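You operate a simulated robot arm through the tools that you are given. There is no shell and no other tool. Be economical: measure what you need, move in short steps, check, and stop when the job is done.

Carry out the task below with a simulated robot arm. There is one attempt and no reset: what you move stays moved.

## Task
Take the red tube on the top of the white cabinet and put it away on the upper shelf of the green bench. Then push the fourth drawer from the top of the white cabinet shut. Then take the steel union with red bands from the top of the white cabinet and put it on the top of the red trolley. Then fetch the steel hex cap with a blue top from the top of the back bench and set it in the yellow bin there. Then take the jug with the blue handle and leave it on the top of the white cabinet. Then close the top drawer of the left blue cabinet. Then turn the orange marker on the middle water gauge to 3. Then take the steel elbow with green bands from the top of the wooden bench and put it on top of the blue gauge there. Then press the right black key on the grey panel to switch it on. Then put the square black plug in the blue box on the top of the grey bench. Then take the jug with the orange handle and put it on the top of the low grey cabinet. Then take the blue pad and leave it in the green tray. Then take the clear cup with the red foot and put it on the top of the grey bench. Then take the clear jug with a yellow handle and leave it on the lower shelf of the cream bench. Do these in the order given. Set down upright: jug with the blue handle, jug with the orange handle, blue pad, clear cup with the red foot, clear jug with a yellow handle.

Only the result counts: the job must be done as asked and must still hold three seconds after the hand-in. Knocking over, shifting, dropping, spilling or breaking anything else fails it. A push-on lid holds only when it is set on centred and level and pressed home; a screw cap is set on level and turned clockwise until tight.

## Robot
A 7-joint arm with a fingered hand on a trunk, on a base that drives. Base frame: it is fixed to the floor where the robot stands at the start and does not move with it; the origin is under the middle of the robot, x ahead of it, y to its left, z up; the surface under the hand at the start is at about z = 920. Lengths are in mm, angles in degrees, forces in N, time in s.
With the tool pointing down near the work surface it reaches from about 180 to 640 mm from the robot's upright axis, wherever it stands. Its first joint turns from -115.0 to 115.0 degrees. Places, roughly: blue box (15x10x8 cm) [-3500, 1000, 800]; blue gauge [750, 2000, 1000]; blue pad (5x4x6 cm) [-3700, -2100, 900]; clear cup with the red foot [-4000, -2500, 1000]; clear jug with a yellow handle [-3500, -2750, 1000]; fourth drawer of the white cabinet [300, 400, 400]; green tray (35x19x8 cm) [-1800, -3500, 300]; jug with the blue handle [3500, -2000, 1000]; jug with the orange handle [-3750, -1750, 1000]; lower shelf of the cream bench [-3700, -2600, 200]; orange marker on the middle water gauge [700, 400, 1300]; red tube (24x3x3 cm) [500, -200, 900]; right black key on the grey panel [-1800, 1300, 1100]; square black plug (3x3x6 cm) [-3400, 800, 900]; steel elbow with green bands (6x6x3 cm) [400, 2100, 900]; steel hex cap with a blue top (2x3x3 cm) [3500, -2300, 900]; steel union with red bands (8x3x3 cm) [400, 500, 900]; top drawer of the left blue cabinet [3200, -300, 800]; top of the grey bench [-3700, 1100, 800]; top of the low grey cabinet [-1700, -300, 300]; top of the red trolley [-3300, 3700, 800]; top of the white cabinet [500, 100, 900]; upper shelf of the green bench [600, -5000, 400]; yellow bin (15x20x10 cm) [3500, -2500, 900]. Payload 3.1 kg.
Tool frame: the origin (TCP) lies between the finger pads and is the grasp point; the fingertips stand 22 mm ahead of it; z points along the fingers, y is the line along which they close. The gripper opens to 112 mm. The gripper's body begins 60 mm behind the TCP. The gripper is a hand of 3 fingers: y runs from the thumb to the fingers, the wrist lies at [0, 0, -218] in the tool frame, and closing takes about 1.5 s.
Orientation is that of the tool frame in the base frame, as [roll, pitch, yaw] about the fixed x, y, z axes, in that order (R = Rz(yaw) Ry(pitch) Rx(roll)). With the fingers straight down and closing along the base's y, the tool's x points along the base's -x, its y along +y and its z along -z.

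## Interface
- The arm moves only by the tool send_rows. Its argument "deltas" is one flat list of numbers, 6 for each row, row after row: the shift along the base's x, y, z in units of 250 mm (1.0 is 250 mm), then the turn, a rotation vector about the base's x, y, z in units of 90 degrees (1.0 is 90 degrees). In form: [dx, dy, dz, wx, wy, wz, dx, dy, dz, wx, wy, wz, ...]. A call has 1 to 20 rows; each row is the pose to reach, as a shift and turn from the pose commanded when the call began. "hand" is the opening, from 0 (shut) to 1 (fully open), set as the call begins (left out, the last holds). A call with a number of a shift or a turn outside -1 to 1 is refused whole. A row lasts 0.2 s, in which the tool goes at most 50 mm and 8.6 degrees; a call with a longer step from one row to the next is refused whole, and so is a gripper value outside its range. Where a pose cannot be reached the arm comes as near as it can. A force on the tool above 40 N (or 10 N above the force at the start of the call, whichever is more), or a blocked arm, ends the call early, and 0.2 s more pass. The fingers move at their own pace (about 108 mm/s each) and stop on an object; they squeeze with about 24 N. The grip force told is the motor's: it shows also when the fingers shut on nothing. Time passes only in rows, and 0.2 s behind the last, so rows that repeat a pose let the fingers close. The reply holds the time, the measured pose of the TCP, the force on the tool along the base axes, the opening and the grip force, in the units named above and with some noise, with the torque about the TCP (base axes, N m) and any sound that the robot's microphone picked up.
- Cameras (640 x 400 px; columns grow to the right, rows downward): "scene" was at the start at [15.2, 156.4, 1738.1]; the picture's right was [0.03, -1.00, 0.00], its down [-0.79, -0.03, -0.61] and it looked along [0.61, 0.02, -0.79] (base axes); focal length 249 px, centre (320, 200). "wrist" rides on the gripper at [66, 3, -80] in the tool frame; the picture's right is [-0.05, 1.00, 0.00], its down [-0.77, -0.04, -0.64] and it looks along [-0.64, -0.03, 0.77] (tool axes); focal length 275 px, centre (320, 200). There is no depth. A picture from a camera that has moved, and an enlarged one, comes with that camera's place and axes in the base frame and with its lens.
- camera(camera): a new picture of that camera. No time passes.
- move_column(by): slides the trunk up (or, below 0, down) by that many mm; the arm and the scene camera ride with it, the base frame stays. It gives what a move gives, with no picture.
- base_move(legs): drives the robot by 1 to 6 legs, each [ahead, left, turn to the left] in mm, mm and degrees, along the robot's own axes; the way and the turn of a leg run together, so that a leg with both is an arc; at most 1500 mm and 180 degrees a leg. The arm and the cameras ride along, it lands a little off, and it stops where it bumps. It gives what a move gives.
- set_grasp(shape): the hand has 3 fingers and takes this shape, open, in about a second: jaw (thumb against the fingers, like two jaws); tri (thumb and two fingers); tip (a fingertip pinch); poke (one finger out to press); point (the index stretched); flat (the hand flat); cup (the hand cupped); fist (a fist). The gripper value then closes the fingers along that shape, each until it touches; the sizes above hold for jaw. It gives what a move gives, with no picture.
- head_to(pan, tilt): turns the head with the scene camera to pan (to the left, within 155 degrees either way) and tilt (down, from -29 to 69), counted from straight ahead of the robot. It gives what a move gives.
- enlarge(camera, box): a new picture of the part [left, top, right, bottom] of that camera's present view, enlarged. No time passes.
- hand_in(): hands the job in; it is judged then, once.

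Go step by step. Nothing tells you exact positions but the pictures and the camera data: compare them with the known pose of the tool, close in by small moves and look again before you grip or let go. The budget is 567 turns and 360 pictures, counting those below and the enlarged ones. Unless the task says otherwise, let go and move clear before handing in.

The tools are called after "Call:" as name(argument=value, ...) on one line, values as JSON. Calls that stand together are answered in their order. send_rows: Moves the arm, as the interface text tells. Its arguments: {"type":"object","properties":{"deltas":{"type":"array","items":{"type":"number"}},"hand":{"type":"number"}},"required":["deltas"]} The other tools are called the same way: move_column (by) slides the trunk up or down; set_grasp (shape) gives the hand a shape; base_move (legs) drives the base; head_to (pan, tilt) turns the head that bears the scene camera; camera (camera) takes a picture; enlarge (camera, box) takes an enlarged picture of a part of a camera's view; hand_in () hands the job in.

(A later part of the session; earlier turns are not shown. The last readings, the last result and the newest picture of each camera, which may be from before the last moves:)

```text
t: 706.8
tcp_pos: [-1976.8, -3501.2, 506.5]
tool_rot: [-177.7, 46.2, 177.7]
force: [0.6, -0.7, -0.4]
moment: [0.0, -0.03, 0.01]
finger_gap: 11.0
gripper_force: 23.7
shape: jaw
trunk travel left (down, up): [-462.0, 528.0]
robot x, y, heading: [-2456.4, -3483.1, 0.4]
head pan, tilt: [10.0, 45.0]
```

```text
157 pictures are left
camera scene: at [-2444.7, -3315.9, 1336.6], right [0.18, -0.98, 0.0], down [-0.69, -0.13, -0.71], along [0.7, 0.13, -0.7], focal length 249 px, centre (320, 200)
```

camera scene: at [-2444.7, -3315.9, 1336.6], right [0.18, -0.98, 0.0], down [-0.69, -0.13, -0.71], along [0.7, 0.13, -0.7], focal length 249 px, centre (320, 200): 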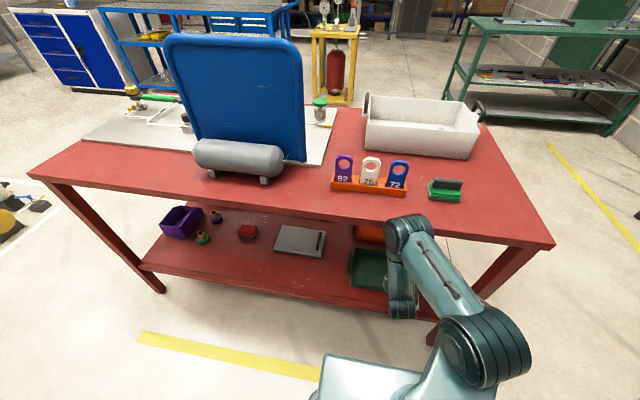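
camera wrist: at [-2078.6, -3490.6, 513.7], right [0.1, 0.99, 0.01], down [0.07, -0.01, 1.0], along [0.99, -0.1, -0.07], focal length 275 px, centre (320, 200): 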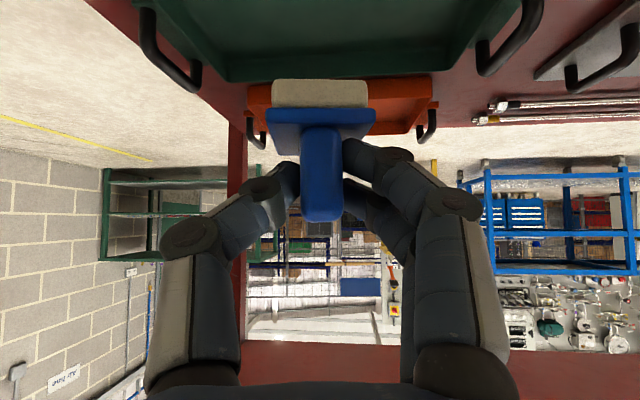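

The arm's elbow may be touching the table edge. Back off at once and re-plan with a more stretched, lower arm.

Call:
base_move(legs=[[-280, 0, 0]])

Call:
camera(camera="scene")

```text
t: 708.7
tcp_pos: [-2256.2, -3500.8, 501.9]
tool_rot: [-177.5, 45.8, 177.7]
force: [-0.2, 0.4, 0.6]
moment: [-0.02, 0.01, -0.02]
finger_gap: 10.9
gripper_force: 23.8
shape: jaw
trunk travel left (down, up): [-462.0, 528.0]
robot x, y, heading: [-2739.8, -3485.7, 0.2]
head pan, tilt: [10.0, 45.0]
```

```text
156 pictures are left
camera scene: at [-2720.1, -3316.7, 1334.8], right [0.18, -0.98, 0.0], down [-0.7, -0.13, -0.71], along [0.7, 0.13, -0.71], focal length 249 px, centre (320, 200)
```

scene: 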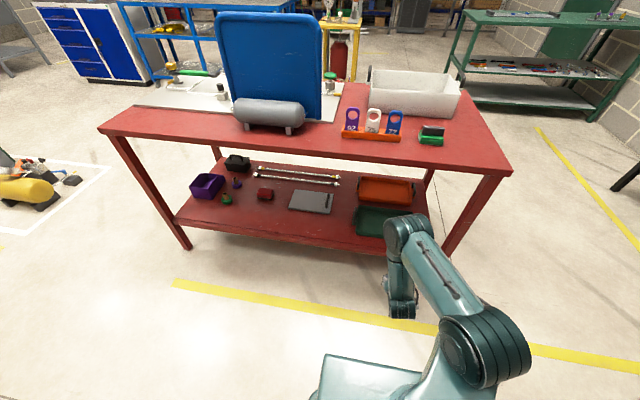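

Table looks unmoved. Stretch the arm 150 mm forward and 150 mm up, lower the trunk equally, and check the elbow.

Call:
send_rows(deltas=[0.12, 0, 0.12, 0, 0, 0, 0.24, 0, 0.24, 0, 0, 0, 0.36, 0, 0.36, 0, 0, 0, 0.48, 0, 0.48, 0, 0, 0, 0.6, 0, 0.6, 0, 0, 0])

Call:
move_column(by=-150)

Call:
camera(camera="scene")

```text
t: 709.9
tcp_pos: [-2106.2, -3502.3, 653.2]
tool_rot: [-177.6, 45.7, 177.8]
force: [-0.2, 0.2, 0.1]
moment: [0.0, 0.0, 0.02]
finger_gap: 10.7
gripper_force: 23.9
shape: jaw
trunk travel left (down, up): [-462.0, 528.0]
robot x, y, heading: [-2738.0, -3486.1, 0.3]
head pan, tilt: [10.0, 45.0]
```

```text
t: 711.7
tcp_pos: [-2107.0, -3502.8, 504.0]
tool_rot: [-177.5, 45.7, 177.7]
force: [-0.3, -0.5, -0.5]
moment: [0.02, 0.0, 0.02]
finger_gap: 10.9
gripper_force: 23.8
shape: jaw
trunk travel left (down, up): [-312.0, 678.0]
robot x, y, heading: [-2739.2, -3484.6, 0.2]
head pan, tilt: [10.0, 45.0]
```

```text
155 pictures are left
camera scene: at [-2719.7, -3316.7, 1184.9], right [0.18, -0.98, 0.0], down [-0.7, -0.13, -0.71], along [0.7, 0.13, -0.71], focal length 249 px, centre (320, 200)
```

scene: 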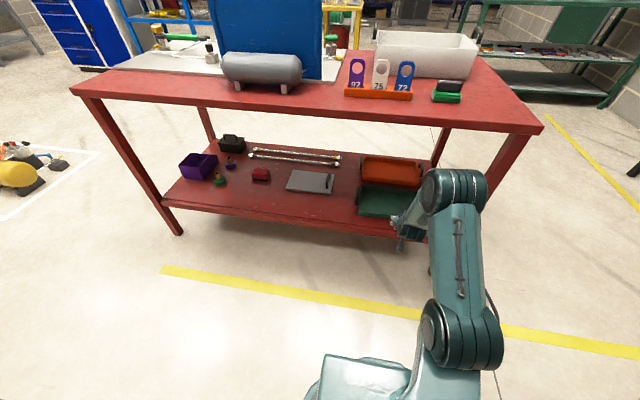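

Elbow is lower now. Go further: arm up 110, trunk down 170 so TCP ≈444 (pad bottom ≈403, above the rim ≈385), then check.

Call:
send_rows(deltas=[0, 0, 0.15, 0, 0, 0, 0, 0, 0.3, 0, 0, 0, 0, 0, 0.44, 0, 0, 0])

Call:
move_column(by=-160)

Call:
camera(camera="scene")

Call:
camera(camera="wrist")

```text
t: 712.5
tcp_pos: [-2108.2, -3501.9, 612.3]
tool_rot: [-177.6, 45.8, 177.7]
force: [0.0, 0.8, -1.2]
moment: [-0.02, 0.06, -0.02]
finger_gap: 10.9
gripper_force: 23.7
shape: jaw
trunk travel left (down, up): [-312.0, 678.0]
robot x, y, heading: [-2742.4, -3486.0, 0.2]
head pan, tilt: [10.0, 45.0]
```

```text
t: 714.3
tcp_pos: [-2108.0, -3502.3, 452.8]
tool_rot: [-177.6, 45.6, 177.8]
force: [-0.6, 0.6, -0.9]
moment: [0.0, 0.03, 0.04]
finger_gap: 11.1
gripper_force: 24.0
shape: jaw
trunk travel left (down, up): [-152.0, 838.0]
robot x, y, heading: [-2735.8, -3485.6, 0.3]
head pan, tilt: [10.0, 45.0]
```

```text
154 pictures are left
camera scene: at [-2719.7, -3316.7, 1024.9], right [0.18, -0.98, 0.0], down [-0.7, -0.13, -0.71], along [0.7, 0.13, -0.71], focal length 249 px, centre (320, 200)
```

scene: 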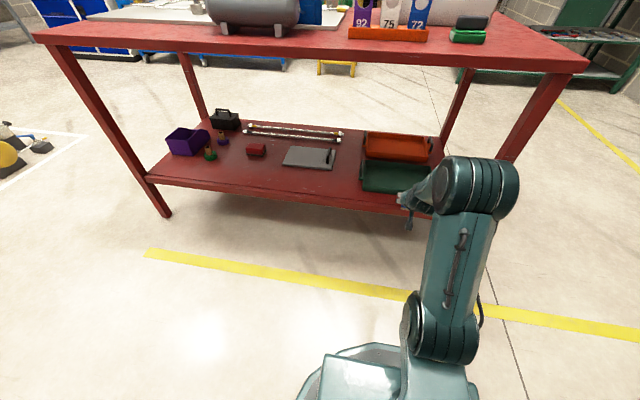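

```text
153 pictures are left
camera wrist: at [-2208.9, -3491.6, 460.9], right [0.1, 0.99, 0.0], down [0.08, -0.01, 1.0], along [0.99, -0.1, -0.08], focal length 275 px, centre (320, 200)
```

wrist: 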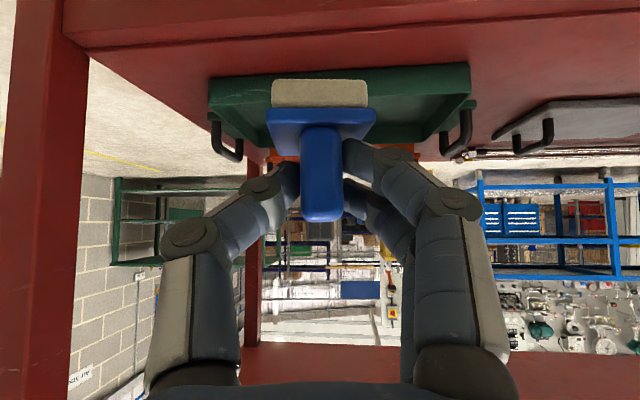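

Elbow is now low (z≈560–640) and clears the leg. Shift 25 mm left and drive in.

Call:
base_move(legs=[[0, 25, 0], [120, 0, 0]])

Call:
camera(camera="scene")

Call:
camera(camera="wrist")

```text
t: 716.0
tcp_pos: [-1985.3, -3476.9, 452.9]
tool_rot: [-177.5, 45.8, 177.8]
force: [-0.6, 0.8, -0.7]
moment: [-0.01, -0.01, 0.0]
finger_gap: 11.0
gripper_force: 24.2
shape: jaw
trunk travel left (down, up): [-152.0, 838.0]
robot x, y, heading: [-2618.3, -3462.6, 0.0]
head pan, tilt: [10.0, 45.0]
```

```text
152 pictures are left
camera scene: at [-2598.9, -3291.4, 1024.8], right [0.18, -0.98, 0.0], down [-0.7, -0.13, -0.71], along [0.7, 0.13, -0.71], focal length 249 px, centre (320, 200)
```

scene: 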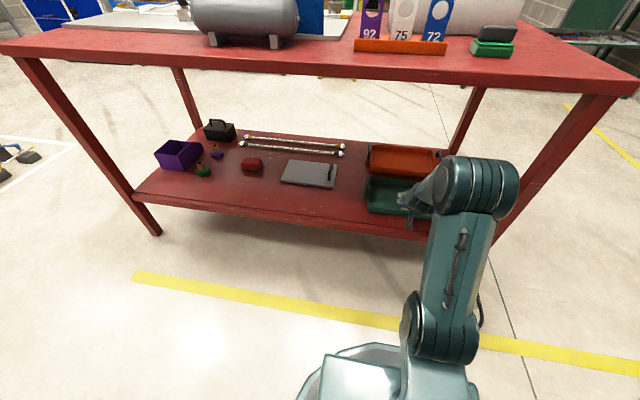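

```text
151 pictures are left
camera wrist: at [-2087.9, -3465.9, 460.9], right [0.1, 0.99, 0.0], down [0.08, -0.01, 1.0], along [0.99, -0.1, -0.08], focal length 275 px, centre (320, 200)
```

wrist: 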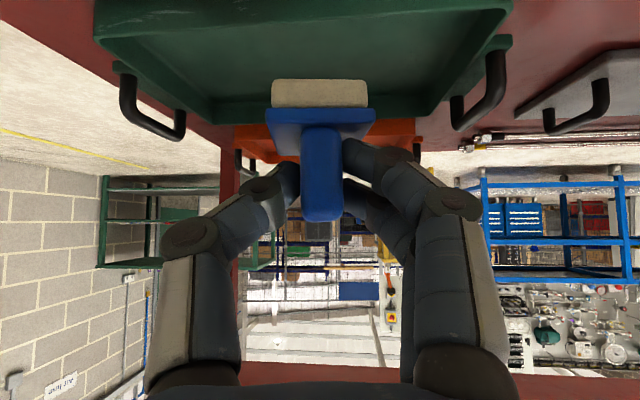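

Re-estimating: tray front is at x≈-1883, rim ≈355, centre ≈(-1790,-3500). Shift 20 mm left and drive on 180 mm.

Call:
base_move(legs=[[0, 20, 0], [90, 0, 0]])

Call:
camera(camera="scene")

Call:
base_move(legs=[[95, 0, 0]])

Call:
camera(camera="wrist")

Call:
camera(camera="scene")

```text
t: 717.4
tcp_pos: [-1895.0, -3455.8, 453.6]
tool_rot: [-177.5, 45.8, 177.8]
force: [0.8, 0.8, -0.4]
moment: [-0.01, -0.02, 0.02]
finger_gap: 10.8
gripper_force: 24.1
shape: jaw
trunk travel left (down, up): [-152.0, 838.0]
robot x, y, heading: [-2532.5, -3437.8, 0.2]
head pan, tilt: [10.0, 45.0]
```

```text
150 pictures are left
camera scene: at [-2508.9, -3271.1, 1024.8], right [0.18, -0.98, 0.0], down [-0.7, -0.13, -0.71], along [0.7, 0.13, -0.71], focal length 249 px, centre (320, 200)
```

scene: 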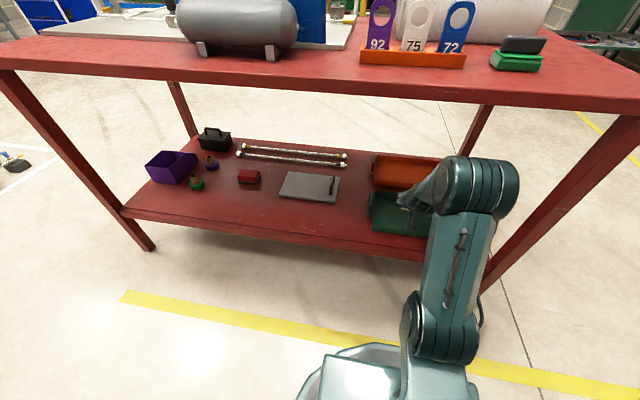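

```text
t: 718.6
tcp_pos: [-1801.4, -3456.3, 453.5]
tool_rot: [-177.6, 45.8, 177.7]
force: [0.2, -0.9, -0.4]
moment: [0.02, -0.02, -0.01]
finger_gap: 10.8
gripper_force: 23.6
shape: jaw
trunk travel left (down, up): [-152.0, 838.0]
robot x, y, heading: [-2438.8, -3434.6, 0.1]
head pan, tilt: [10.0, 45.0]
```

```text
149 pictures are left
camera wrist: at [-1903.7, -3445.7, 460.9], right [0.1, 0.99, 0.0], down [0.08, -0.01, 1.0], along [0.99, -0.1, -0.08], focal length 275 px, centre (320, 200)
```

wrist: 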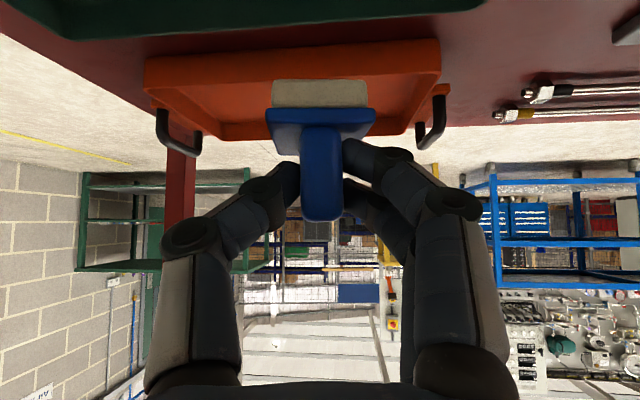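

```text
148 pictures are left
camera scene: at [-2414.5, -3270.8, 1024.8], right [0.18, -0.98, 0.0], down [-0.7, -0.13, -0.71], along [0.7, 0.13, -0.71], focal length 249 px, centre (320, 200)
```

scene: 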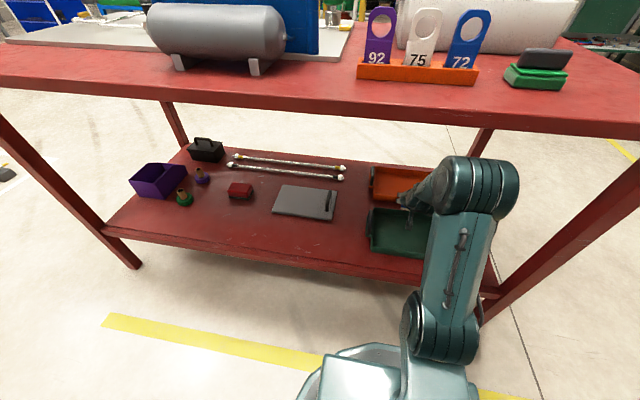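

Far rim is at x≈-1750, so the tray spans x -1940…-1750. Back up 37 mm and lower.

Call:
base_move(legs=[[-37, 0, 0]])

Call:
move_column(by=-60)

Call:
camera(camera="wrist")

Call:
enlarge(camera="scene", box=[340, 130, 540, 270])

```text
t: 719.4
tcp_pos: [-1838.6, -3457.3, 452.0]
tool_rot: [-177.6, 45.8, 177.7]
force: [-0.9, -0.9, -0.5]
moment: [-0.02, 0.0, -0.03]
finger_gap: 11.0
gripper_force: 23.6
shape: jaw
trunk travel left (down, up): [-152.0, 838.0]
robot x, y, heading: [-2471.9, -3435.3, 0.3]
head pan, tilt: [10.0, 45.0]
```

```text
t: 720.4
tcp_pos: [-1839.6, -3457.3, 392.8]
tool_rot: [-177.5, 45.8, 177.7]
force: [-0.4, 0.0, 0.0]
moment: [-0.03, -0.02, 0.01]
finger_gap: 11.0
gripper_force: 24.4
shape: jaw
trunk travel left (down, up): [-92.0, 898.0]
robot x, y, heading: [-2469.9, -3438.8, 0.0]
head pan, tilt: [10.0, 45.0]
```

```text
147 pictures are left
camera wrist: at [-1941.0, -3446.0, 400.8], right [0.1, 0.99, 0.0], down [0.08, -0.01, 1.0], along [0.99, -0.1, -0.08], focal length 275 px, centre (320, 200)
```

wrist: 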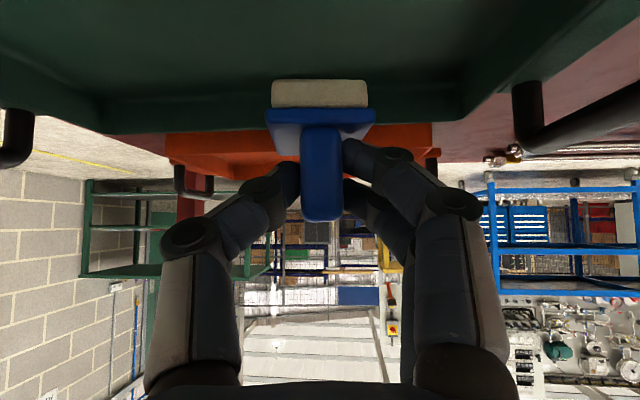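

```text
2.86 times, centred on (440, 200) of scene
camera zoom: at [-2451.6, -3270.9, 964.8], right [0.18, -0.98, 0.0], down [-0.7, -0.12, -0.71], along [0.7, 0.12, -0.71], focal length 711 px, centre (-23, 200)
```

zoom: 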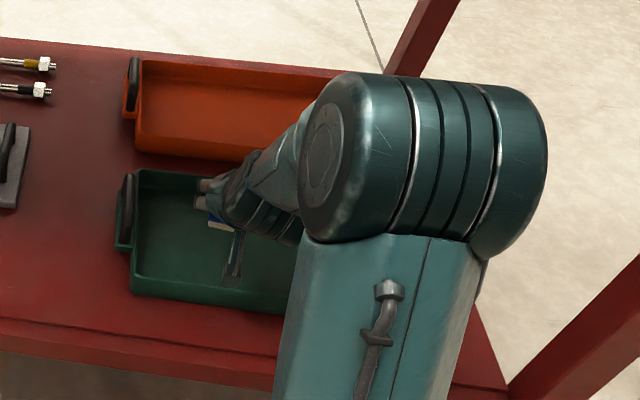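

Pad is over the tray interior. Lower to contact.

Call:
move_column(by=-40)

Call:
move_column(by=-10)

Call:
move_column(by=-8)

```text
t: 721.3
tcp_pos: [-1839.6, -3456.1, 353.2]
tool_rot: [-177.5, 45.8, 177.7]
force: [0.0, 0.3, -1.2]
moment: [0.05, 0.03, -0.03]
finger_gap: 11.0
gripper_force: 23.7
shape: jaw
trunk travel left (down, up): [-52.0, 938.0]
robot x, y, heading: [-2472.0, -3441.2, 0.1]
head pan, tilt: [10.0, 45.0]
```

```text
t: 721.8
tcp_pos: [-1839.2, -3457.0, 343.8]
tool_rot: [-177.5, 45.7, 177.7]
force: [-1.0, -0.2, -0.1]
moment: [0.0, 0.01, -0.01]
finger_gap: 10.9
gripper_force: 24.2
shape: jaw
trunk travel left (down, up): [-42.0, 948.0]
robot x, y, heading: [-2471.6, -3438.2, 0.0]
head pan, tilt: [10.0, 45.0]
```

```text
t: 722.4
tcp_pos: [-1838.2, -3456.8, 338.6]
tool_rot: [-177.7, 46.3, 177.7]
force: [-0.5, -0.4, 17.8]
moment: [0.03, -0.17, 0.0]
finger_gap: 11.4
gripper_force: 23.9
shape: jaw
trunk travel left (down, up): [-34.0, 956.0]
robot x, y, heading: [-2473.5, -3437.1, 0.3]
head pan, tilt: [10.0, 45.0]
```

Contact. Relieve, open, withdraw along the tool axis, then raise and back out.

Call:
move_column(by=4)

Call:
send_rows(deltas=[0, 0, 0, 0, 0, 0, 0, 0, 0, 0, 0, 0], hand=0.4)

Call:
send_rows(deltas=[-0.04, 0, 0.04, 0, 0, 0, -0.12, 0, 0.12, 0, 0, 0, -0.24, 0, 0.24, 0, 0, 0, -0.36, 0, 0.36, 0, 0, 0])

Call:
camera(camera="wrist")

Call:
enlarge(camera="scene", box=[340, 130, 540, 270])

```text
t: 722.9
tcp_pos: [-1839.1, -3456.0, 339.5]
tool_rot: [-177.6, 45.8, 177.8]
force: [1.6, -0.2, 7.1]
moment: [0.02, -0.08, -0.02]
finger_gap: 11.1
gripper_force: 23.7
shape: jaw
trunk travel left (down, up): [-38.0, 952.0]
robot x, y, heading: [-2473.4, -3438.6, 0.1]
head pan, tilt: [10.0, 45.0]
```

```text
t: 723.5
tcp_pos: [-1838.8, -3456.2, 338.8]
tool_rot: [-177.6, 45.7, 177.7]
force: [-0.1, 0.4, -0.4]
moment: [-0.05, -0.03, 0.0]
finger_gap: 44.3
gripper_force: 0.0
shape: jaw
trunk travel left (down, up): [-38.0, 952.0]
robot x, y, heading: [-2474.6, -3439.7, 0.2]
head pan, tilt: [10.0, 45.0]
```

```text
t: 724.5
tcp_pos: [-1928.7, -3457.1, 429.7]
tool_rot: [-177.6, 45.7, 177.7]
force: [-0.5, -0.2, -0.3]
moment: [-0.01, 0.02, -0.02]
finger_gap: 44.4
gripper_force: 0.1
shape: jaw
trunk travel left (down, up): [-38.0, 952.0]
robot x, y, heading: [-2472.0, -3439.9, 0.3]
head pan, tilt: [10.0, 45.0]
```

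```text
145 pictures are left
camera wrist: at [-2030.9, -3446.0, 437.4], right [0.1, 0.99, 0.0], down [0.08, -0.01, 1.0], along [0.99, -0.1, -0.08], focal length 275 px, centre (320, 200)
```

wrist: 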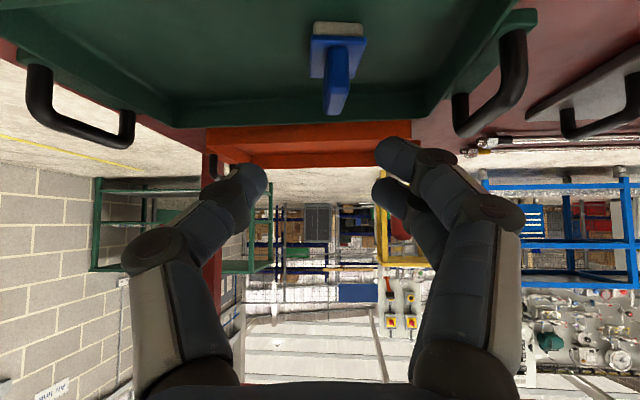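

```text
2.86 times, centred on (440, 200) of scene
camera zoom: at [-2451.6, -3270.9, 910.8], right [0.18, -0.98, 0.0], down [-0.7, -0.12, -0.71], along [0.7, 0.12, -0.71], focal length 711 px, centre (-23, 200)
```

zoom: 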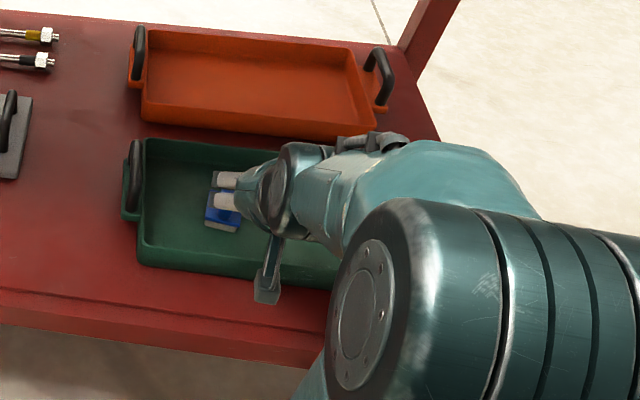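

Pad stands upright in the green tray. Back out, raise, and straighten the tool; then travel around to the back of the cream bench for the red-footed cup.

Call:
base_move(legs=[[-450, 0, 0]])

Call:
move_column(by=400)

Call:
move_column(by=400)

Call:
send_rows(deltas=[0, 0, 0, 0, 0.09, 0, 0, 0, -0.1, 0, 0.18, 0, 0, 0, -0.2, 0, 0.27, 0, 0, 0, -0.3, 0, 0.36, 0, 0, 0, -0.4, 0, 0.45, 0, 0, 0, -0.4, 0, 0.505, 0])

Call:
base_move(legs=[[0, 1500, 0], [0, 950, 0], [-1500, 0, 0]])

Call:
head_to(pan=-60, tilt=30)

Call:
camera(camera="scene")

```text
t: 727.2
tcp_pos: [-2375.6, -3458.9, 428.9]
tool_rot: [-177.6, 45.8, 177.6]
force: [-0.6, -0.3, 0.0]
moment: [0.02, 0.0, 0.0]
finger_gap: 44.4
gripper_force: 0.0
shape: jaw
trunk travel left (down, up): [-38.0, 952.0]
robot x, y, heading: [-2920.9, -3439.0, 0.2]
head pan, tilt: [10.0, 45.0]
```

```text
t: 731.1
tcp_pos: [-2376.6, -3458.7, 829.1]
tool_rot: [-177.6, 45.8, 177.6]
force: [-0.2, 0.2, 0.6]
moment: [-0.03, 0.01, 0.0]
finger_gap: 44.2
gripper_force: 0.0
shape: jaw
trunk travel left (down, up): [-438.0, 552.0]
robot x, y, heading: [-2921.0, -3437.9, 0.3]
head pan, tilt: [10.0, 45.0]
```

```text
t: 734.9
tcp_pos: [-2375.4, -3458.7, 1229.2]
tool_rot: [-177.6, 45.9, 177.6]
force: [0.2, 0.0, 0.4]
moment: [0.01, 0.04, 0.0]
finger_gap: 44.1
gripper_force: 0.0
shape: jaw
trunk travel left (down, up): [-838.0, 152.0]
robot x, y, heading: [-2918.6, -3437.0, 0.4]
head pan, tilt: [10.0, 45.0]
```

```text
t: 736.3
tcp_pos: [-2376.5, -3459.1, 1129.7]
tool_rot: [-175.8, 0.3, 178.3]
force: [-1.2, -0.7, 0.3]
moment: [0.02, 0.01, 0.01]
finger_gap: 44.5
gripper_force: 0.1
shape: jaw
trunk travel left (down, up): [-838.0, 152.0]
robot x, y, heading: [-2917.0, -3436.8, -0.1]
head pan, tilt: [10.0, 45.0]
```

```text
t: 755.4
tcp_pos: [-3890.9, -1002.7, 1129.2]
tool_rot: [-175.9, 0.4, 178.2]
force: [1.0, 0.8, 0.1]
moment: [-0.02, -0.03, 0.04]
finger_gap: 44.1
gripper_force: 0.0
shape: jaw
trunk travel left (down, up): [-838.0, 152.0]
robot x, y, heading: [-4432.0, -985.1, -0.0]
head pan, tilt: [10.0, 45.0]
```

```text
t: 756.8
tcp_pos: [-3889.7, -1002.5, 1129.4]
tool_rot: [-176.0, 0.4, 178.2]
force: [-0.4, 0.0, -0.1]
moment: [-0.03, 0.01, 0.04]
finger_gap: 44.1
gripper_force: 0.0
shape: jaw
trunk travel left (down, up): [-838.0, 152.0]
robot x, y, heading: [-4436.2, -983.3, -0.1]
head pan, tilt: [-60.0, 30.0]
```

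```text
143 pictures are left
camera scene: at [-4447.2, -906.9, 1733.4], right [-0.87, -0.5, 0.0], down [-0.25, 0.43, -0.87], along [0.43, -0.75, -0.5], focal length 249 px, centre (320, 200)
```

scene: 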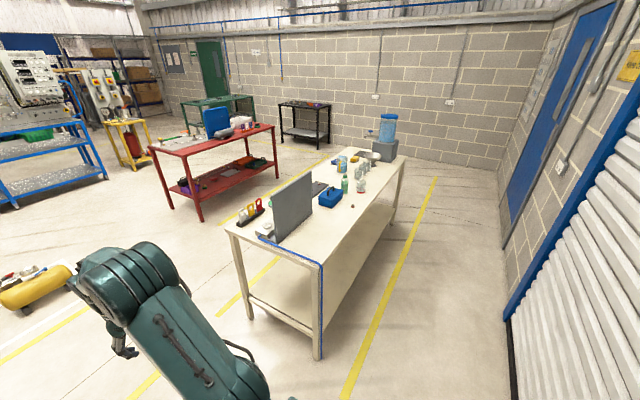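

Call:
enlarge(camera="scene", box=[310, 140, 410, 220])

```text
5.00 times, centred on (360, 180) of scene
camera zoom: at [-4447.2, -906.9, 1733.4], right [-0.87, -0.5, 0.0], down [-0.25, 0.43, -0.87], along [0.43, -0.75, -0.5], focal length 1244 px, centre (120, 300)
```

zoom: 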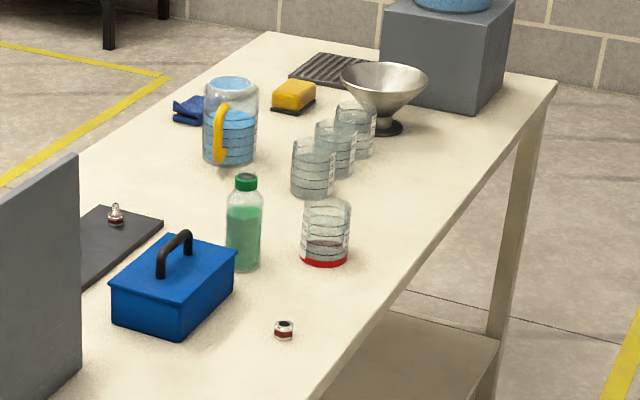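

Cup ≈(-3900,-2466). Drive behind the bench and approach it from the back.

Call:
base_move(legs=[[-170, 0, 0], [0, -1450, 0], [140, 0, 0]])

Call:
camera(camera="wrist")

Call:
head_to(pan=0, tilt=50)

Call:
camera(camera="scene")

```text
t: 766.0
tcp_pos: [-3921.6, -2449.4, 1128.6]
tool_rot: [-175.9, 0.4, 178.3]
force: [0.4, -0.3, -0.4]
moment: [0.02, 0.01, -0.04]
finger_gap: 44.3
gripper_force: 0.1
shape: jaw
trunk travel left (down, up): [-838.0, 152.0]
robot x, y, heading: [-4461.8, -2430.9, -0.1]
head pan, tilt: [-60.0, 30.0]
```

```text
141 pictures are left
camera wrist: at [-3985.3, -2437.7, 1208.8], right [0.08, 0.99, -0.07], down [0.77, -0.01, 0.64], along [0.64, -0.1, -0.76], focal length 275 px, centre (320, 200)
```

wrist: 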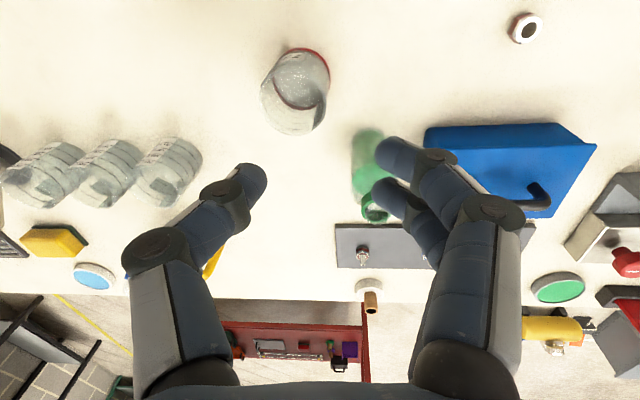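

```text
t: 767.3
tcp_pos: [-3920.4, -2449.0, 1129.6]
tool_rot: [-175.9, 0.4, 178.3]
force: [-0.4, -0.8, 0.4]
moment: [0.0, 0.02, 0.01]
finger_gap: 44.2
gripper_force: 0.0
shape: jaw
trunk travel left (down, up): [-838.0, 152.0]
robot x, y, heading: [-4463.2, -2428.7, -0.3]
head pan, tilt: [0.0, 50.0]
```

```text
140 pictures are left
camera scene: at [-4445.4, -2275.0, 1703.9], right [0.0, -1.0, 0.0], down [-0.77, 0.0, -0.64], along [0.64, 0.0, -0.77], focal length 249 px, centre (320, 200)
```

scene: 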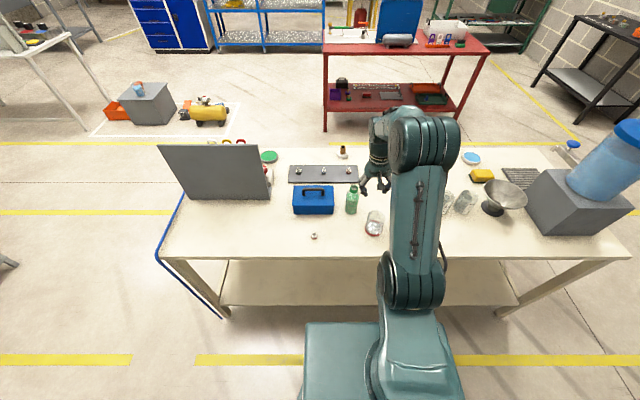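

Cup ≈(-3903,-2482), rim z≈980. Centre over it, fix the small lean, open, and lower a bit to check.

Call:
send_rows(deltas=[0.04, -0.07, 0, 0.045, 0, 0, 0.072, -0.132, 0, 0.045, 0, 0], hand=0.9)

Call:
move_column(by=-90)

Call:
camera(camera="wrist")

```text
t: 767.9
tcp_pos: [-3900.9, -2480.7, 1129.4]
tool_rot: [-179.9, 0.3, 178.2]
force: [-0.8, -0.6, 0.9]
moment: [0.03, 0.0, 0.02]
finger_gap: 100.7
gripper_force: 0.0
shape: jaw
trunk travel left (down, up): [-838.0, 152.0]
robot x, y, heading: [-4463.8, -2429.4, 0.1]
head pan, tilt: [0.0, 50.0]
```

```text
t: 769.1
tcp_pos: [-3901.8, -2481.7, 1040.6]
tool_rot: [-180.0, 0.2, 178.2]
force: [0.5, -1.0, 0.7]
moment: [0.02, 0.01, 0.02]
finger_gap: 100.6
gripper_force: 0.0
shape: jaw
trunk travel left (down, up): [-748.0, 242.0]
robot x, y, heading: [-4461.7, -2428.6, 0.2]
head pan, tilt: [0.0, 50.0]
```

```text
139 pictures are left
camera wrist: at [-3966.6, -2476.2, 1119.5], right [0.08, 1.0, 0.0], down [0.77, -0.06, 0.64], along [0.64, -0.05, -0.77], focal length 275 px, centre (320, 200)
```

wrist: 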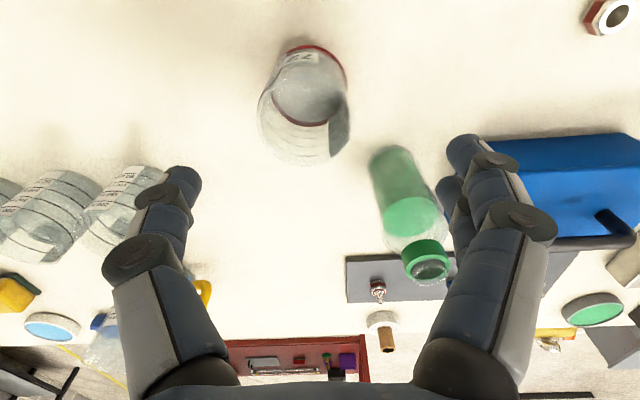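

Call:
send_rows(deltas=[0.006, -0.034, 0, 0, 0, 0])

Call:
move_column(by=-55)

Call:
camera(camera="wrist")

```text
t: 769.5
tcp_pos: [-3899.3, -2490.0, 1040.3]
tool_rot: [179.9, 0.3, 178.2]
force: [0.0, -0.1, 0.4]
moment: [0.01, -0.02, 0.03]
finger_gap: 100.5
gripper_force: 0.1
shape: jaw
trunk travel left (down, up): [-748.0, 242.0]
robot x, y, heading: [-4463.5, -2427.5, -0.2]
head pan, tilt: [0.0, 50.0]
```

```text
t: 770.5
tcp_pos: [-3899.4, -2489.8, 984.0]
tool_rot: [-180.0, 0.3, 178.2]
force: [0.0, 0.7, -0.2]
moment: [-0.03, 0.0, -0.01]
finger_gap: 100.5
gripper_force: 0.0
shape: jaw
trunk travel left (down, up): [-693.0, 297.0]
robot x, y, heading: [-4463.3, -2428.6, -0.1]
head pan, tilt: [0.0, 50.0]
```

```text
138 pictures are left
camera wrist: at [-3965.1, -2484.7, 1064.5], right [0.08, 1.0, 0.0], down [0.77, -0.06, 0.64], along [0.64, -0.05, -0.77], focal length 275 px, centre (320, 200)
```

wrist: 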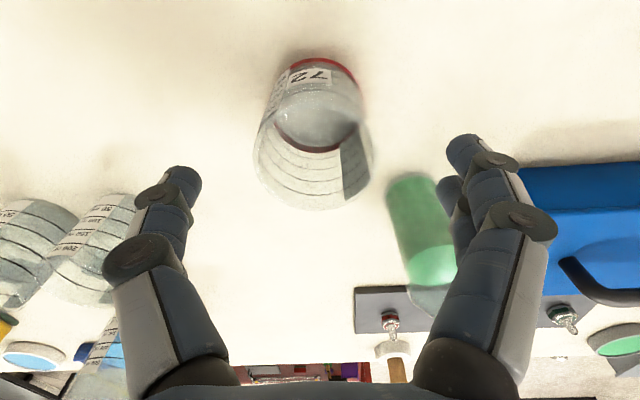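

Call:
send_rows(deltas=[0.004, -0.012, 0, 0, 0, 0])

Call:
move_column(by=-52)

Call:
send_rows(deltas=[0, 0, 0, 0, 0, 0, 0, 0, 0, 0, 0, 0, 0, 0, 0, 0, 0, 0, 0, 0, 0, 0, 0, 0, 0, 0, 0, 0, 0, 0], hand=0)

Call:
move_column(by=20)

Call:
camera(camera="wrist")

```text
t: 770.9
tcp_pos: [-3899.5, -2493.0, 984.4]
tool_rot: [-179.9, 0.3, 178.1]
force: [0.4, 0.6, -0.5]
moment: [0.03, 0.01, -0.02]
finger_gap: 100.5
gripper_force: 0.0
shape: jaw
trunk travel left (down, up): [-693.0, 297.0]
robot x, y, heading: [-4463.9, -2429.7, -0.1]
head pan, tilt: [0.0, 50.0]
```

```text
t: 771.8
tcp_pos: [-3898.7, -2493.6, 933.4]
tool_rot: [-179.9, 0.2, 178.2]
force: [-0.8, -0.8, -0.1]
moment: [0.0, -0.02, 0.0]
finger_gap: 100.3
gripper_force: 0.1
shape: jaw
trunk travel left (down, up): [-641.0, 349.0]
robot x, y, heading: [-4463.8, -2429.7, -0.3]
head pan, tilt: [0.0, 50.0]
```

```text
t: 773.0
tcp_pos: [-3899.0, -2492.9, 931.9]
tool_rot: [-179.9, 0.2, 178.1]
force: [-0.3, 0.9, -0.1]
moment: [-0.04, 0.01, 0.02]
finger_gap: 55.0
gripper_force: 24.3
shape: jaw
trunk travel left (down, up): [-641.0, 349.0]
robot x, y, heading: [-4460.1, -2425.1, 0.2]
head pan, tilt: [0.0, 50.0]
```

```text
t: 773.7
tcp_pos: [-3899.5, -2494.3, 953.3]
tool_rot: [-179.9, 0.4, 178.3]
force: [0.7, -0.8, -0.9]
moment: [0.03, 0.01, 0.02]
finger_gap: 55.2
gripper_force: 23.6
shape: jaw
trunk travel left (down, up): [-661.0, 329.0]
robot x, y, heading: [-4462.5, -2427.4, -0.1]
head pan, tilt: [0.0, 50.0]
```

```text
137 pictures are left
camera wrist: at [-3963.9, -2487.8, 1032.4], right [0.08, 1.0, 0.0], down [0.77, -0.06, 0.64], along [0.64, -0.05, -0.77], focal length 275 px, centre (320, 200)
```

wrist: 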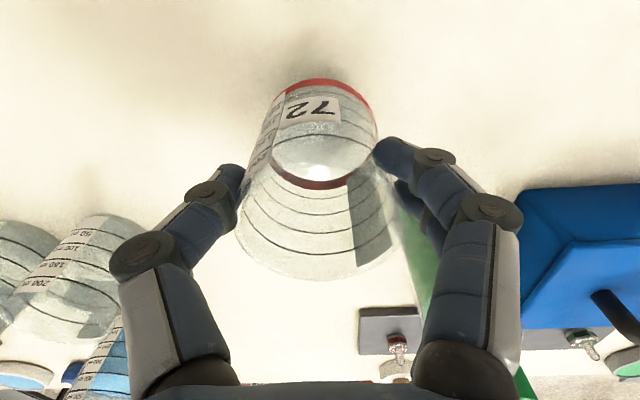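

Cup is lifted. Raise and carry it around to the grey bench.

Call:
move_column(by=200)

Call:
base_move(legs=[[-140, 0, 0], [0, 1430, 0], [1500, 0, 0], [370, 0, 0], [0, 1500, 0], [0, 320, 0]])

Call:
base_move(legs=[[0, 0, 180]])

Call:
head_to(pan=5, tilt=45)

Call:
camera(camera="scene")

```text
t: 775.9
tcp_pos: [-3898.2, -2492.9, 1153.3]
tool_rot: [-180.0, 0.3, 178.2]
force: [0.4, -0.1, -1.3]
moment: [0.01, 0.05, -0.02]
finger_gap: 55.3
gripper_force: 23.5
shape: jaw
trunk travel left (down, up): [-861.0, 129.0]
robot x, y, heading: [-4459.6, -2425.6, -0.0]
head pan, tilt: [0.0, 50.0]
```

```text
t: 801.6
tcp_pos: [-2193.0, 775.5, 1152.3]
tool_rot: [-179.9, 0.4, 178.8]
force: [-1.1, -0.9, -0.8]
moment: [-0.02, 0.01, 0.02]
finger_gap: 55.3
gripper_force: 24.1
shape: jaw
trunk travel left (down, up): [-861.0, 129.0]
robot x, y, heading: [-2755.0, 835.5, 0.7]
head pan, tilt: [0.0, 50.0]
```

```text
t: 809.4
tcp_pos: [-3322.5, 889.3, 1152.7]
tool_rot: [-179.9, 0.3, -0.8]
force: [0.2, 0.1, 0.7]
moment: [0.02, -0.01, 0.03]
finger_gap: 24.2
gripper_force: 24.1
shape: jaw
trunk travel left (down, up): [-861.0, 129.0]
robot x, y, heading: [-2761.7, 834.1, -179.0]
head pan, tilt: [0.0, 50.0]
```

```text
t: 810.1
tcp_pos: [-3321.8, 888.5, 1153.7]
tool_rot: [-179.9, 0.2, -0.8]
force: [-0.3, -0.6, -0.6]
moment: [0.0, -0.01, 0.0]
finger_gap: 24.5
gripper_force: 24.1
shape: jaw
trunk travel left (down, up): [-861.0, 129.0]
robot x, y, heading: [-2760.1, 831.1, -179.0]
head pan, tilt: [5.0, 45.0]
```

```text
136 pictures are left
camera scene: at [-2775.7, 674.6, 1733.8], right [-0.1, 0.99, 0.0], down [0.7, 0.07, -0.71], along [-0.7, -0.07, -0.71], focal length 249 px, centre (320, 200)
```

scene: 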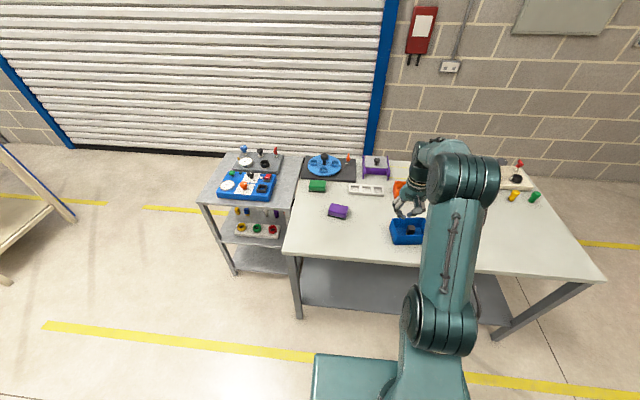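

The finger gap changed during the turn – check what the hand holds.

Call:
camera(camera="wrist")

```text
135 pictures are left
camera wrist: at [-3254.4, 884.3, 1232.5], right [-0.06, -1.0, 0.0], down [-0.77, 0.05, 0.64], along [-0.64, 0.04, -0.77], focal length 275 px, centre (320, 200)
```

wrist: 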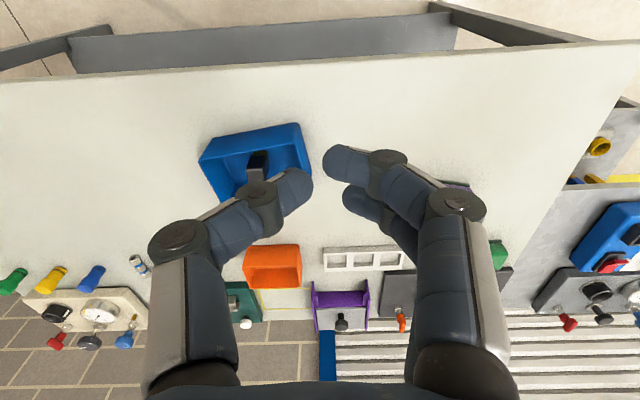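

Call:
enlarge(camera="wrist", box=[240, 110, 440, 235])

Call:
enlarge(camera="scene", box=[330, 130, 530, 255])

Call:
head_to(pan=60, tilt=50)

Call:
camera(camera="scene")

Call:
head_to(pan=-60, tilt=50)

Call:
camera(camera="scene")

```text
3.20 times, centred on (340, 172) of wrist
camera zoom: at [-3254.4, 884.3, 1232.5], right [-0.06, -1.0, 0.0], down [-0.77, 0.05, 0.64], along [-0.64, 0.04, -0.77], focal length 881 px, centre (256, 288)
```

zoom: 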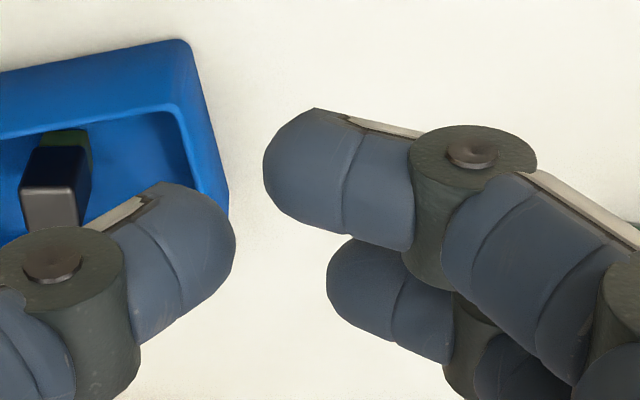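

```text
3.20 times, centred on (430, 192) of scene
camera zoom: at [-2775.7, 674.6, 1733.8], right [-0.1, 0.99, 0.0], down [0.7, 0.07, -0.71], along [-0.7, -0.07, -0.71], focal length 796 px, centre (-32, 224)
```

zoom: 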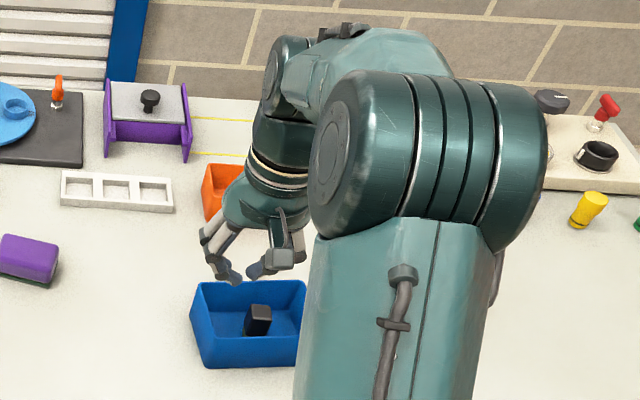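

```text
t: 811.3
tcp_pos: [-3323.2, 889.2, 1152.4]
tool_rot: [-179.8, 0.3, -0.9]
force: [-0.9, 0.2, -0.4]
moment: [0.01, -0.05, 0.01]
finger_gap: 24.2
gripper_force: 24.0
shape: jaw
trunk travel left (down, up): [-861.0, 129.0]
robot x, y, heading: [-2756.3, 831.5, -179.0]
head pan, tilt: [60.0, 50.0]
```

```text
132 pictures are left
camera scene: at [-2732.3, 615.8, 1726.9], right [-0.87, 0.48, 0.0], down [0.37, 0.67, -0.64], along [-0.31, -0.56, -0.77], focal length 249 px, centre (320, 200)
```

scene: 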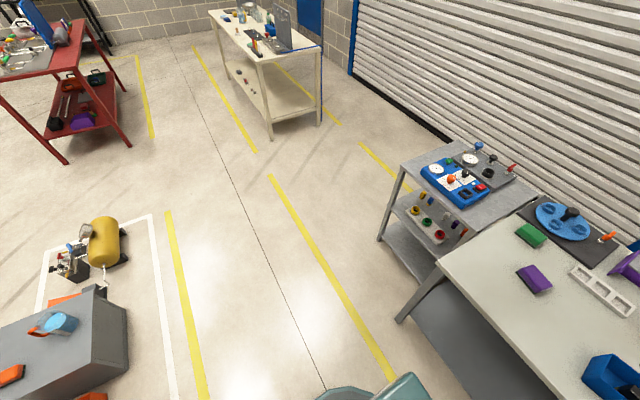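

```text
t: 813.3
tcp_pos: [-3322.6, 888.6, 1152.1]
tool_rot: [-179.8, 0.3, -0.8]
force: [-0.1, 0.6, 0.3]
moment: [-0.01, 0.01, 0.03]
finger_gap: 24.2
gripper_force: 23.8
shape: jaw
trunk travel left (down, up): [-861.0, 129.0]
robot x, y, heading: [-2761.3, 834.4, -178.9]
head pan, tilt: [-60.0, 50.0]
```

```text
131 pictures are left
camera scene: at [-2734.6, 749.1, 1726.9], right [0.86, 0.52, 0.0], down [0.4, -0.66, -0.64], along [-0.33, 0.55, -0.77], focal length 249 px, centre (320, 200)
```

scene: 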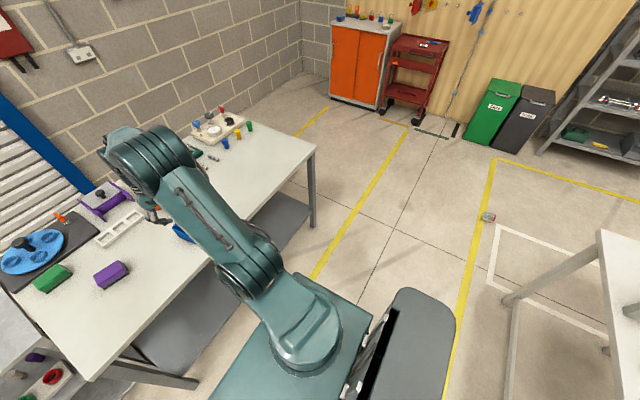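

The cup slipped out during the turn and lies on the floor near (-2157,2535). I'll look closer and retrieve it.

Call:
enlarge(camera="scene", box=[458, 197, 518, 237])

```text
10.00 times, centred on (488, 217) of scene
camera zoom: at [-2734.6, 749.1, 1726.9], right [0.86, 0.52, 0.0], down [0.4, -0.66, -0.64], along [-0.33, 0.55, -0.77], focal length 2488 px, centre (-1360, 30)
```

zoom: 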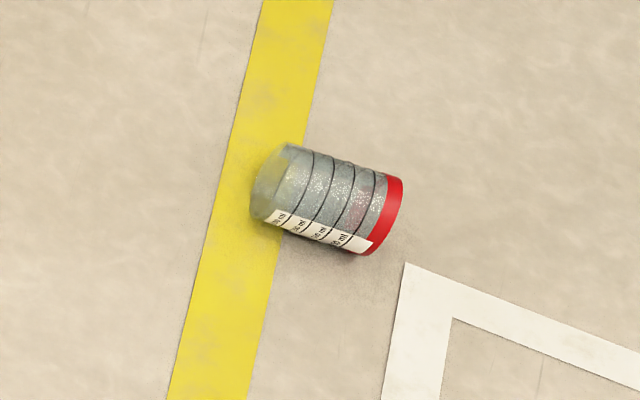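

The cup is intact, lying with its foot towards about azimuth 22°. I'll go round to its foot side (robot at about (-1760,2700), facing it).

Call:
base_move(legs=[[0, -1500, 0], [0, -770, 0], [-1000, 0, 0]])

Call:
base_move(legs=[[0, 370, 0], [0, 0, 21]])

Call:
head_to(pan=10, tilt=65)

Call:
camera(camera="scene")

```text
t: 829.3
tcp_pos: [-2395.2, 3193.7, 1152.2]
tool_rot: [-180.0, 0.3, 0.6]
force: [-0.4, -1.0, -0.1]
moment: [0.03, 0.0, 0.01]
finger_gap: 24.4
gripper_force: 24.3
shape: jaw
trunk travel left (down, up): [-861.0, 129.0]
robot x, y, heading: [-1827.7, 3153.1, -177.7]
head pan, tilt: [-60.0, 50.0]
```

```text
t: 832.8
tcp_pos: [-2356.1, 2613.2, 1152.8]
tool_rot: [-179.9, 0.2, 21.8]
force: [0.0, 0.2, 0.0]
moment: [0.01, 0.02, 0.03]
finger_gap: 23.9
gripper_force: 24.4
shape: jaw
trunk travel left (down, up): [-861.0, 129.0]
robot x, y, heading: [-1811.9, 2777.7, -156.6]
head pan, tilt: [-60.0, 50.0]
```

```text
t: 834.2
tcp_pos: [-2357.0, 2614.0, 1152.7]
tool_rot: [-179.9, 0.3, 21.8]
force: [0.6, 0.4, 0.7]
moment: [0.0, 0.0, 0.01]
finger_gap: 23.9
gripper_force: 24.1
shape: jaw
trunk travel left (down, up): [-861.0, 129.0]
robot x, y, heading: [-1815.0, 2779.8, -156.5]
head pan, tilt: [10.0, 65.0]
```

```text
129 pictures are left
camera scene: at [-1748.3, 2630.9, 1708.8], right [-0.55, 0.83, 0.0], down [0.76, 0.5, -0.42], along [-0.35, -0.23, -0.91], focal length 249 px, centre (320, 200)
```

scene: 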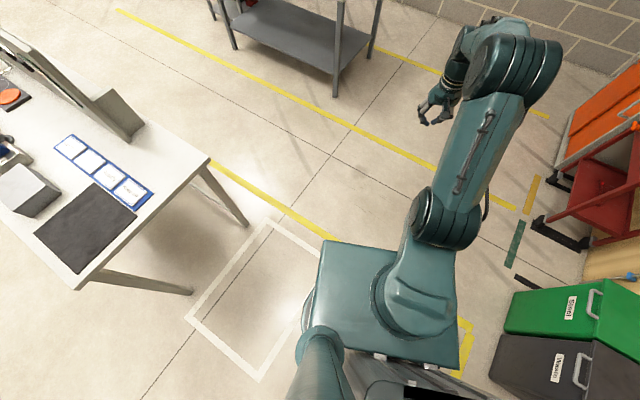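

The cup seems hidden behind the base's front edge. Back up and look again.

Call:
base_move(legs=[[-220, 0, 0]])

Call:
head_to(pan=5, tilt=55)

Call:
camera(camera="scene")

```text
t: 835.9
tcp_pos: [-2154.4, 2702.7, 1153.2]
tool_rot: [-179.9, 0.3, 21.8]
force: [-0.2, -1.0, 0.0]
moment: [-0.02, 0.03, -0.01]
finger_gap: 24.2
gripper_force: 24.5
shape: jaw
trunk travel left (down, up): [-861.0, 129.0]
robot x, y, heading: [-1611.2, 2866.5, -156.6]
head pan, tilt: [10.0, 65.0]
```

```text
t: 836.6
tcp_pos: [-2153.5, 2703.1, 1153.4]
tool_rot: [-179.8, 0.3, 21.7]
force: [0.5, -0.3, -0.9]
moment: [-0.01, -0.01, 0.0]
finger_gap: 24.1
gripper_force: 24.4
shape: jaw
trunk travel left (down, up): [-861.0, 129.0]
robot x, y, heading: [-1608.1, 2870.2, -156.3]
head pan, tilt: [5.0, 55.0]
```

```text
128 pictures are left
camera scene: at [-1558.0, 2718.2, 1720.4], right [-0.48, 0.88, 0.0], down [0.72, 0.39, -0.57], along [-0.5, -0.27, -0.82], focal length 249 px, centre (320, 200)
```

scene: 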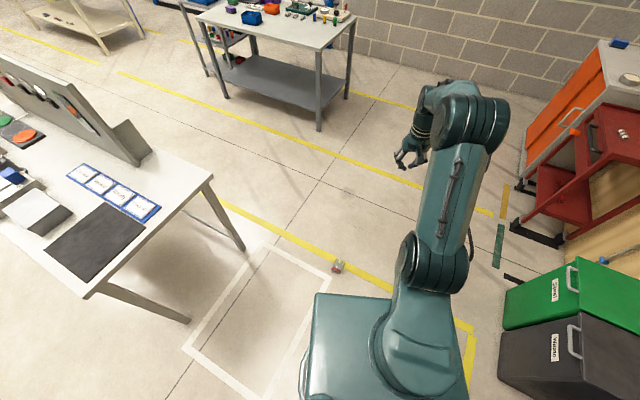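

Call:
enlarge(camera="scene", box=[300, 240, 380, 292])

```text
7.69 times, centred on (340, 266) of scene
camera zoom: at [-1558.0, 2718.2, 1720.4], right [-0.48, 0.88, 0.0], down [0.72, 0.39, -0.57], along [-0.5, -0.27, -0.82], focal length 1914 px, centre (166, -308)
```

zoom: 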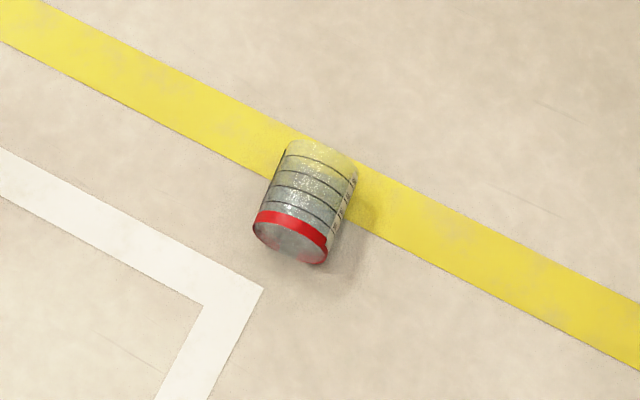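

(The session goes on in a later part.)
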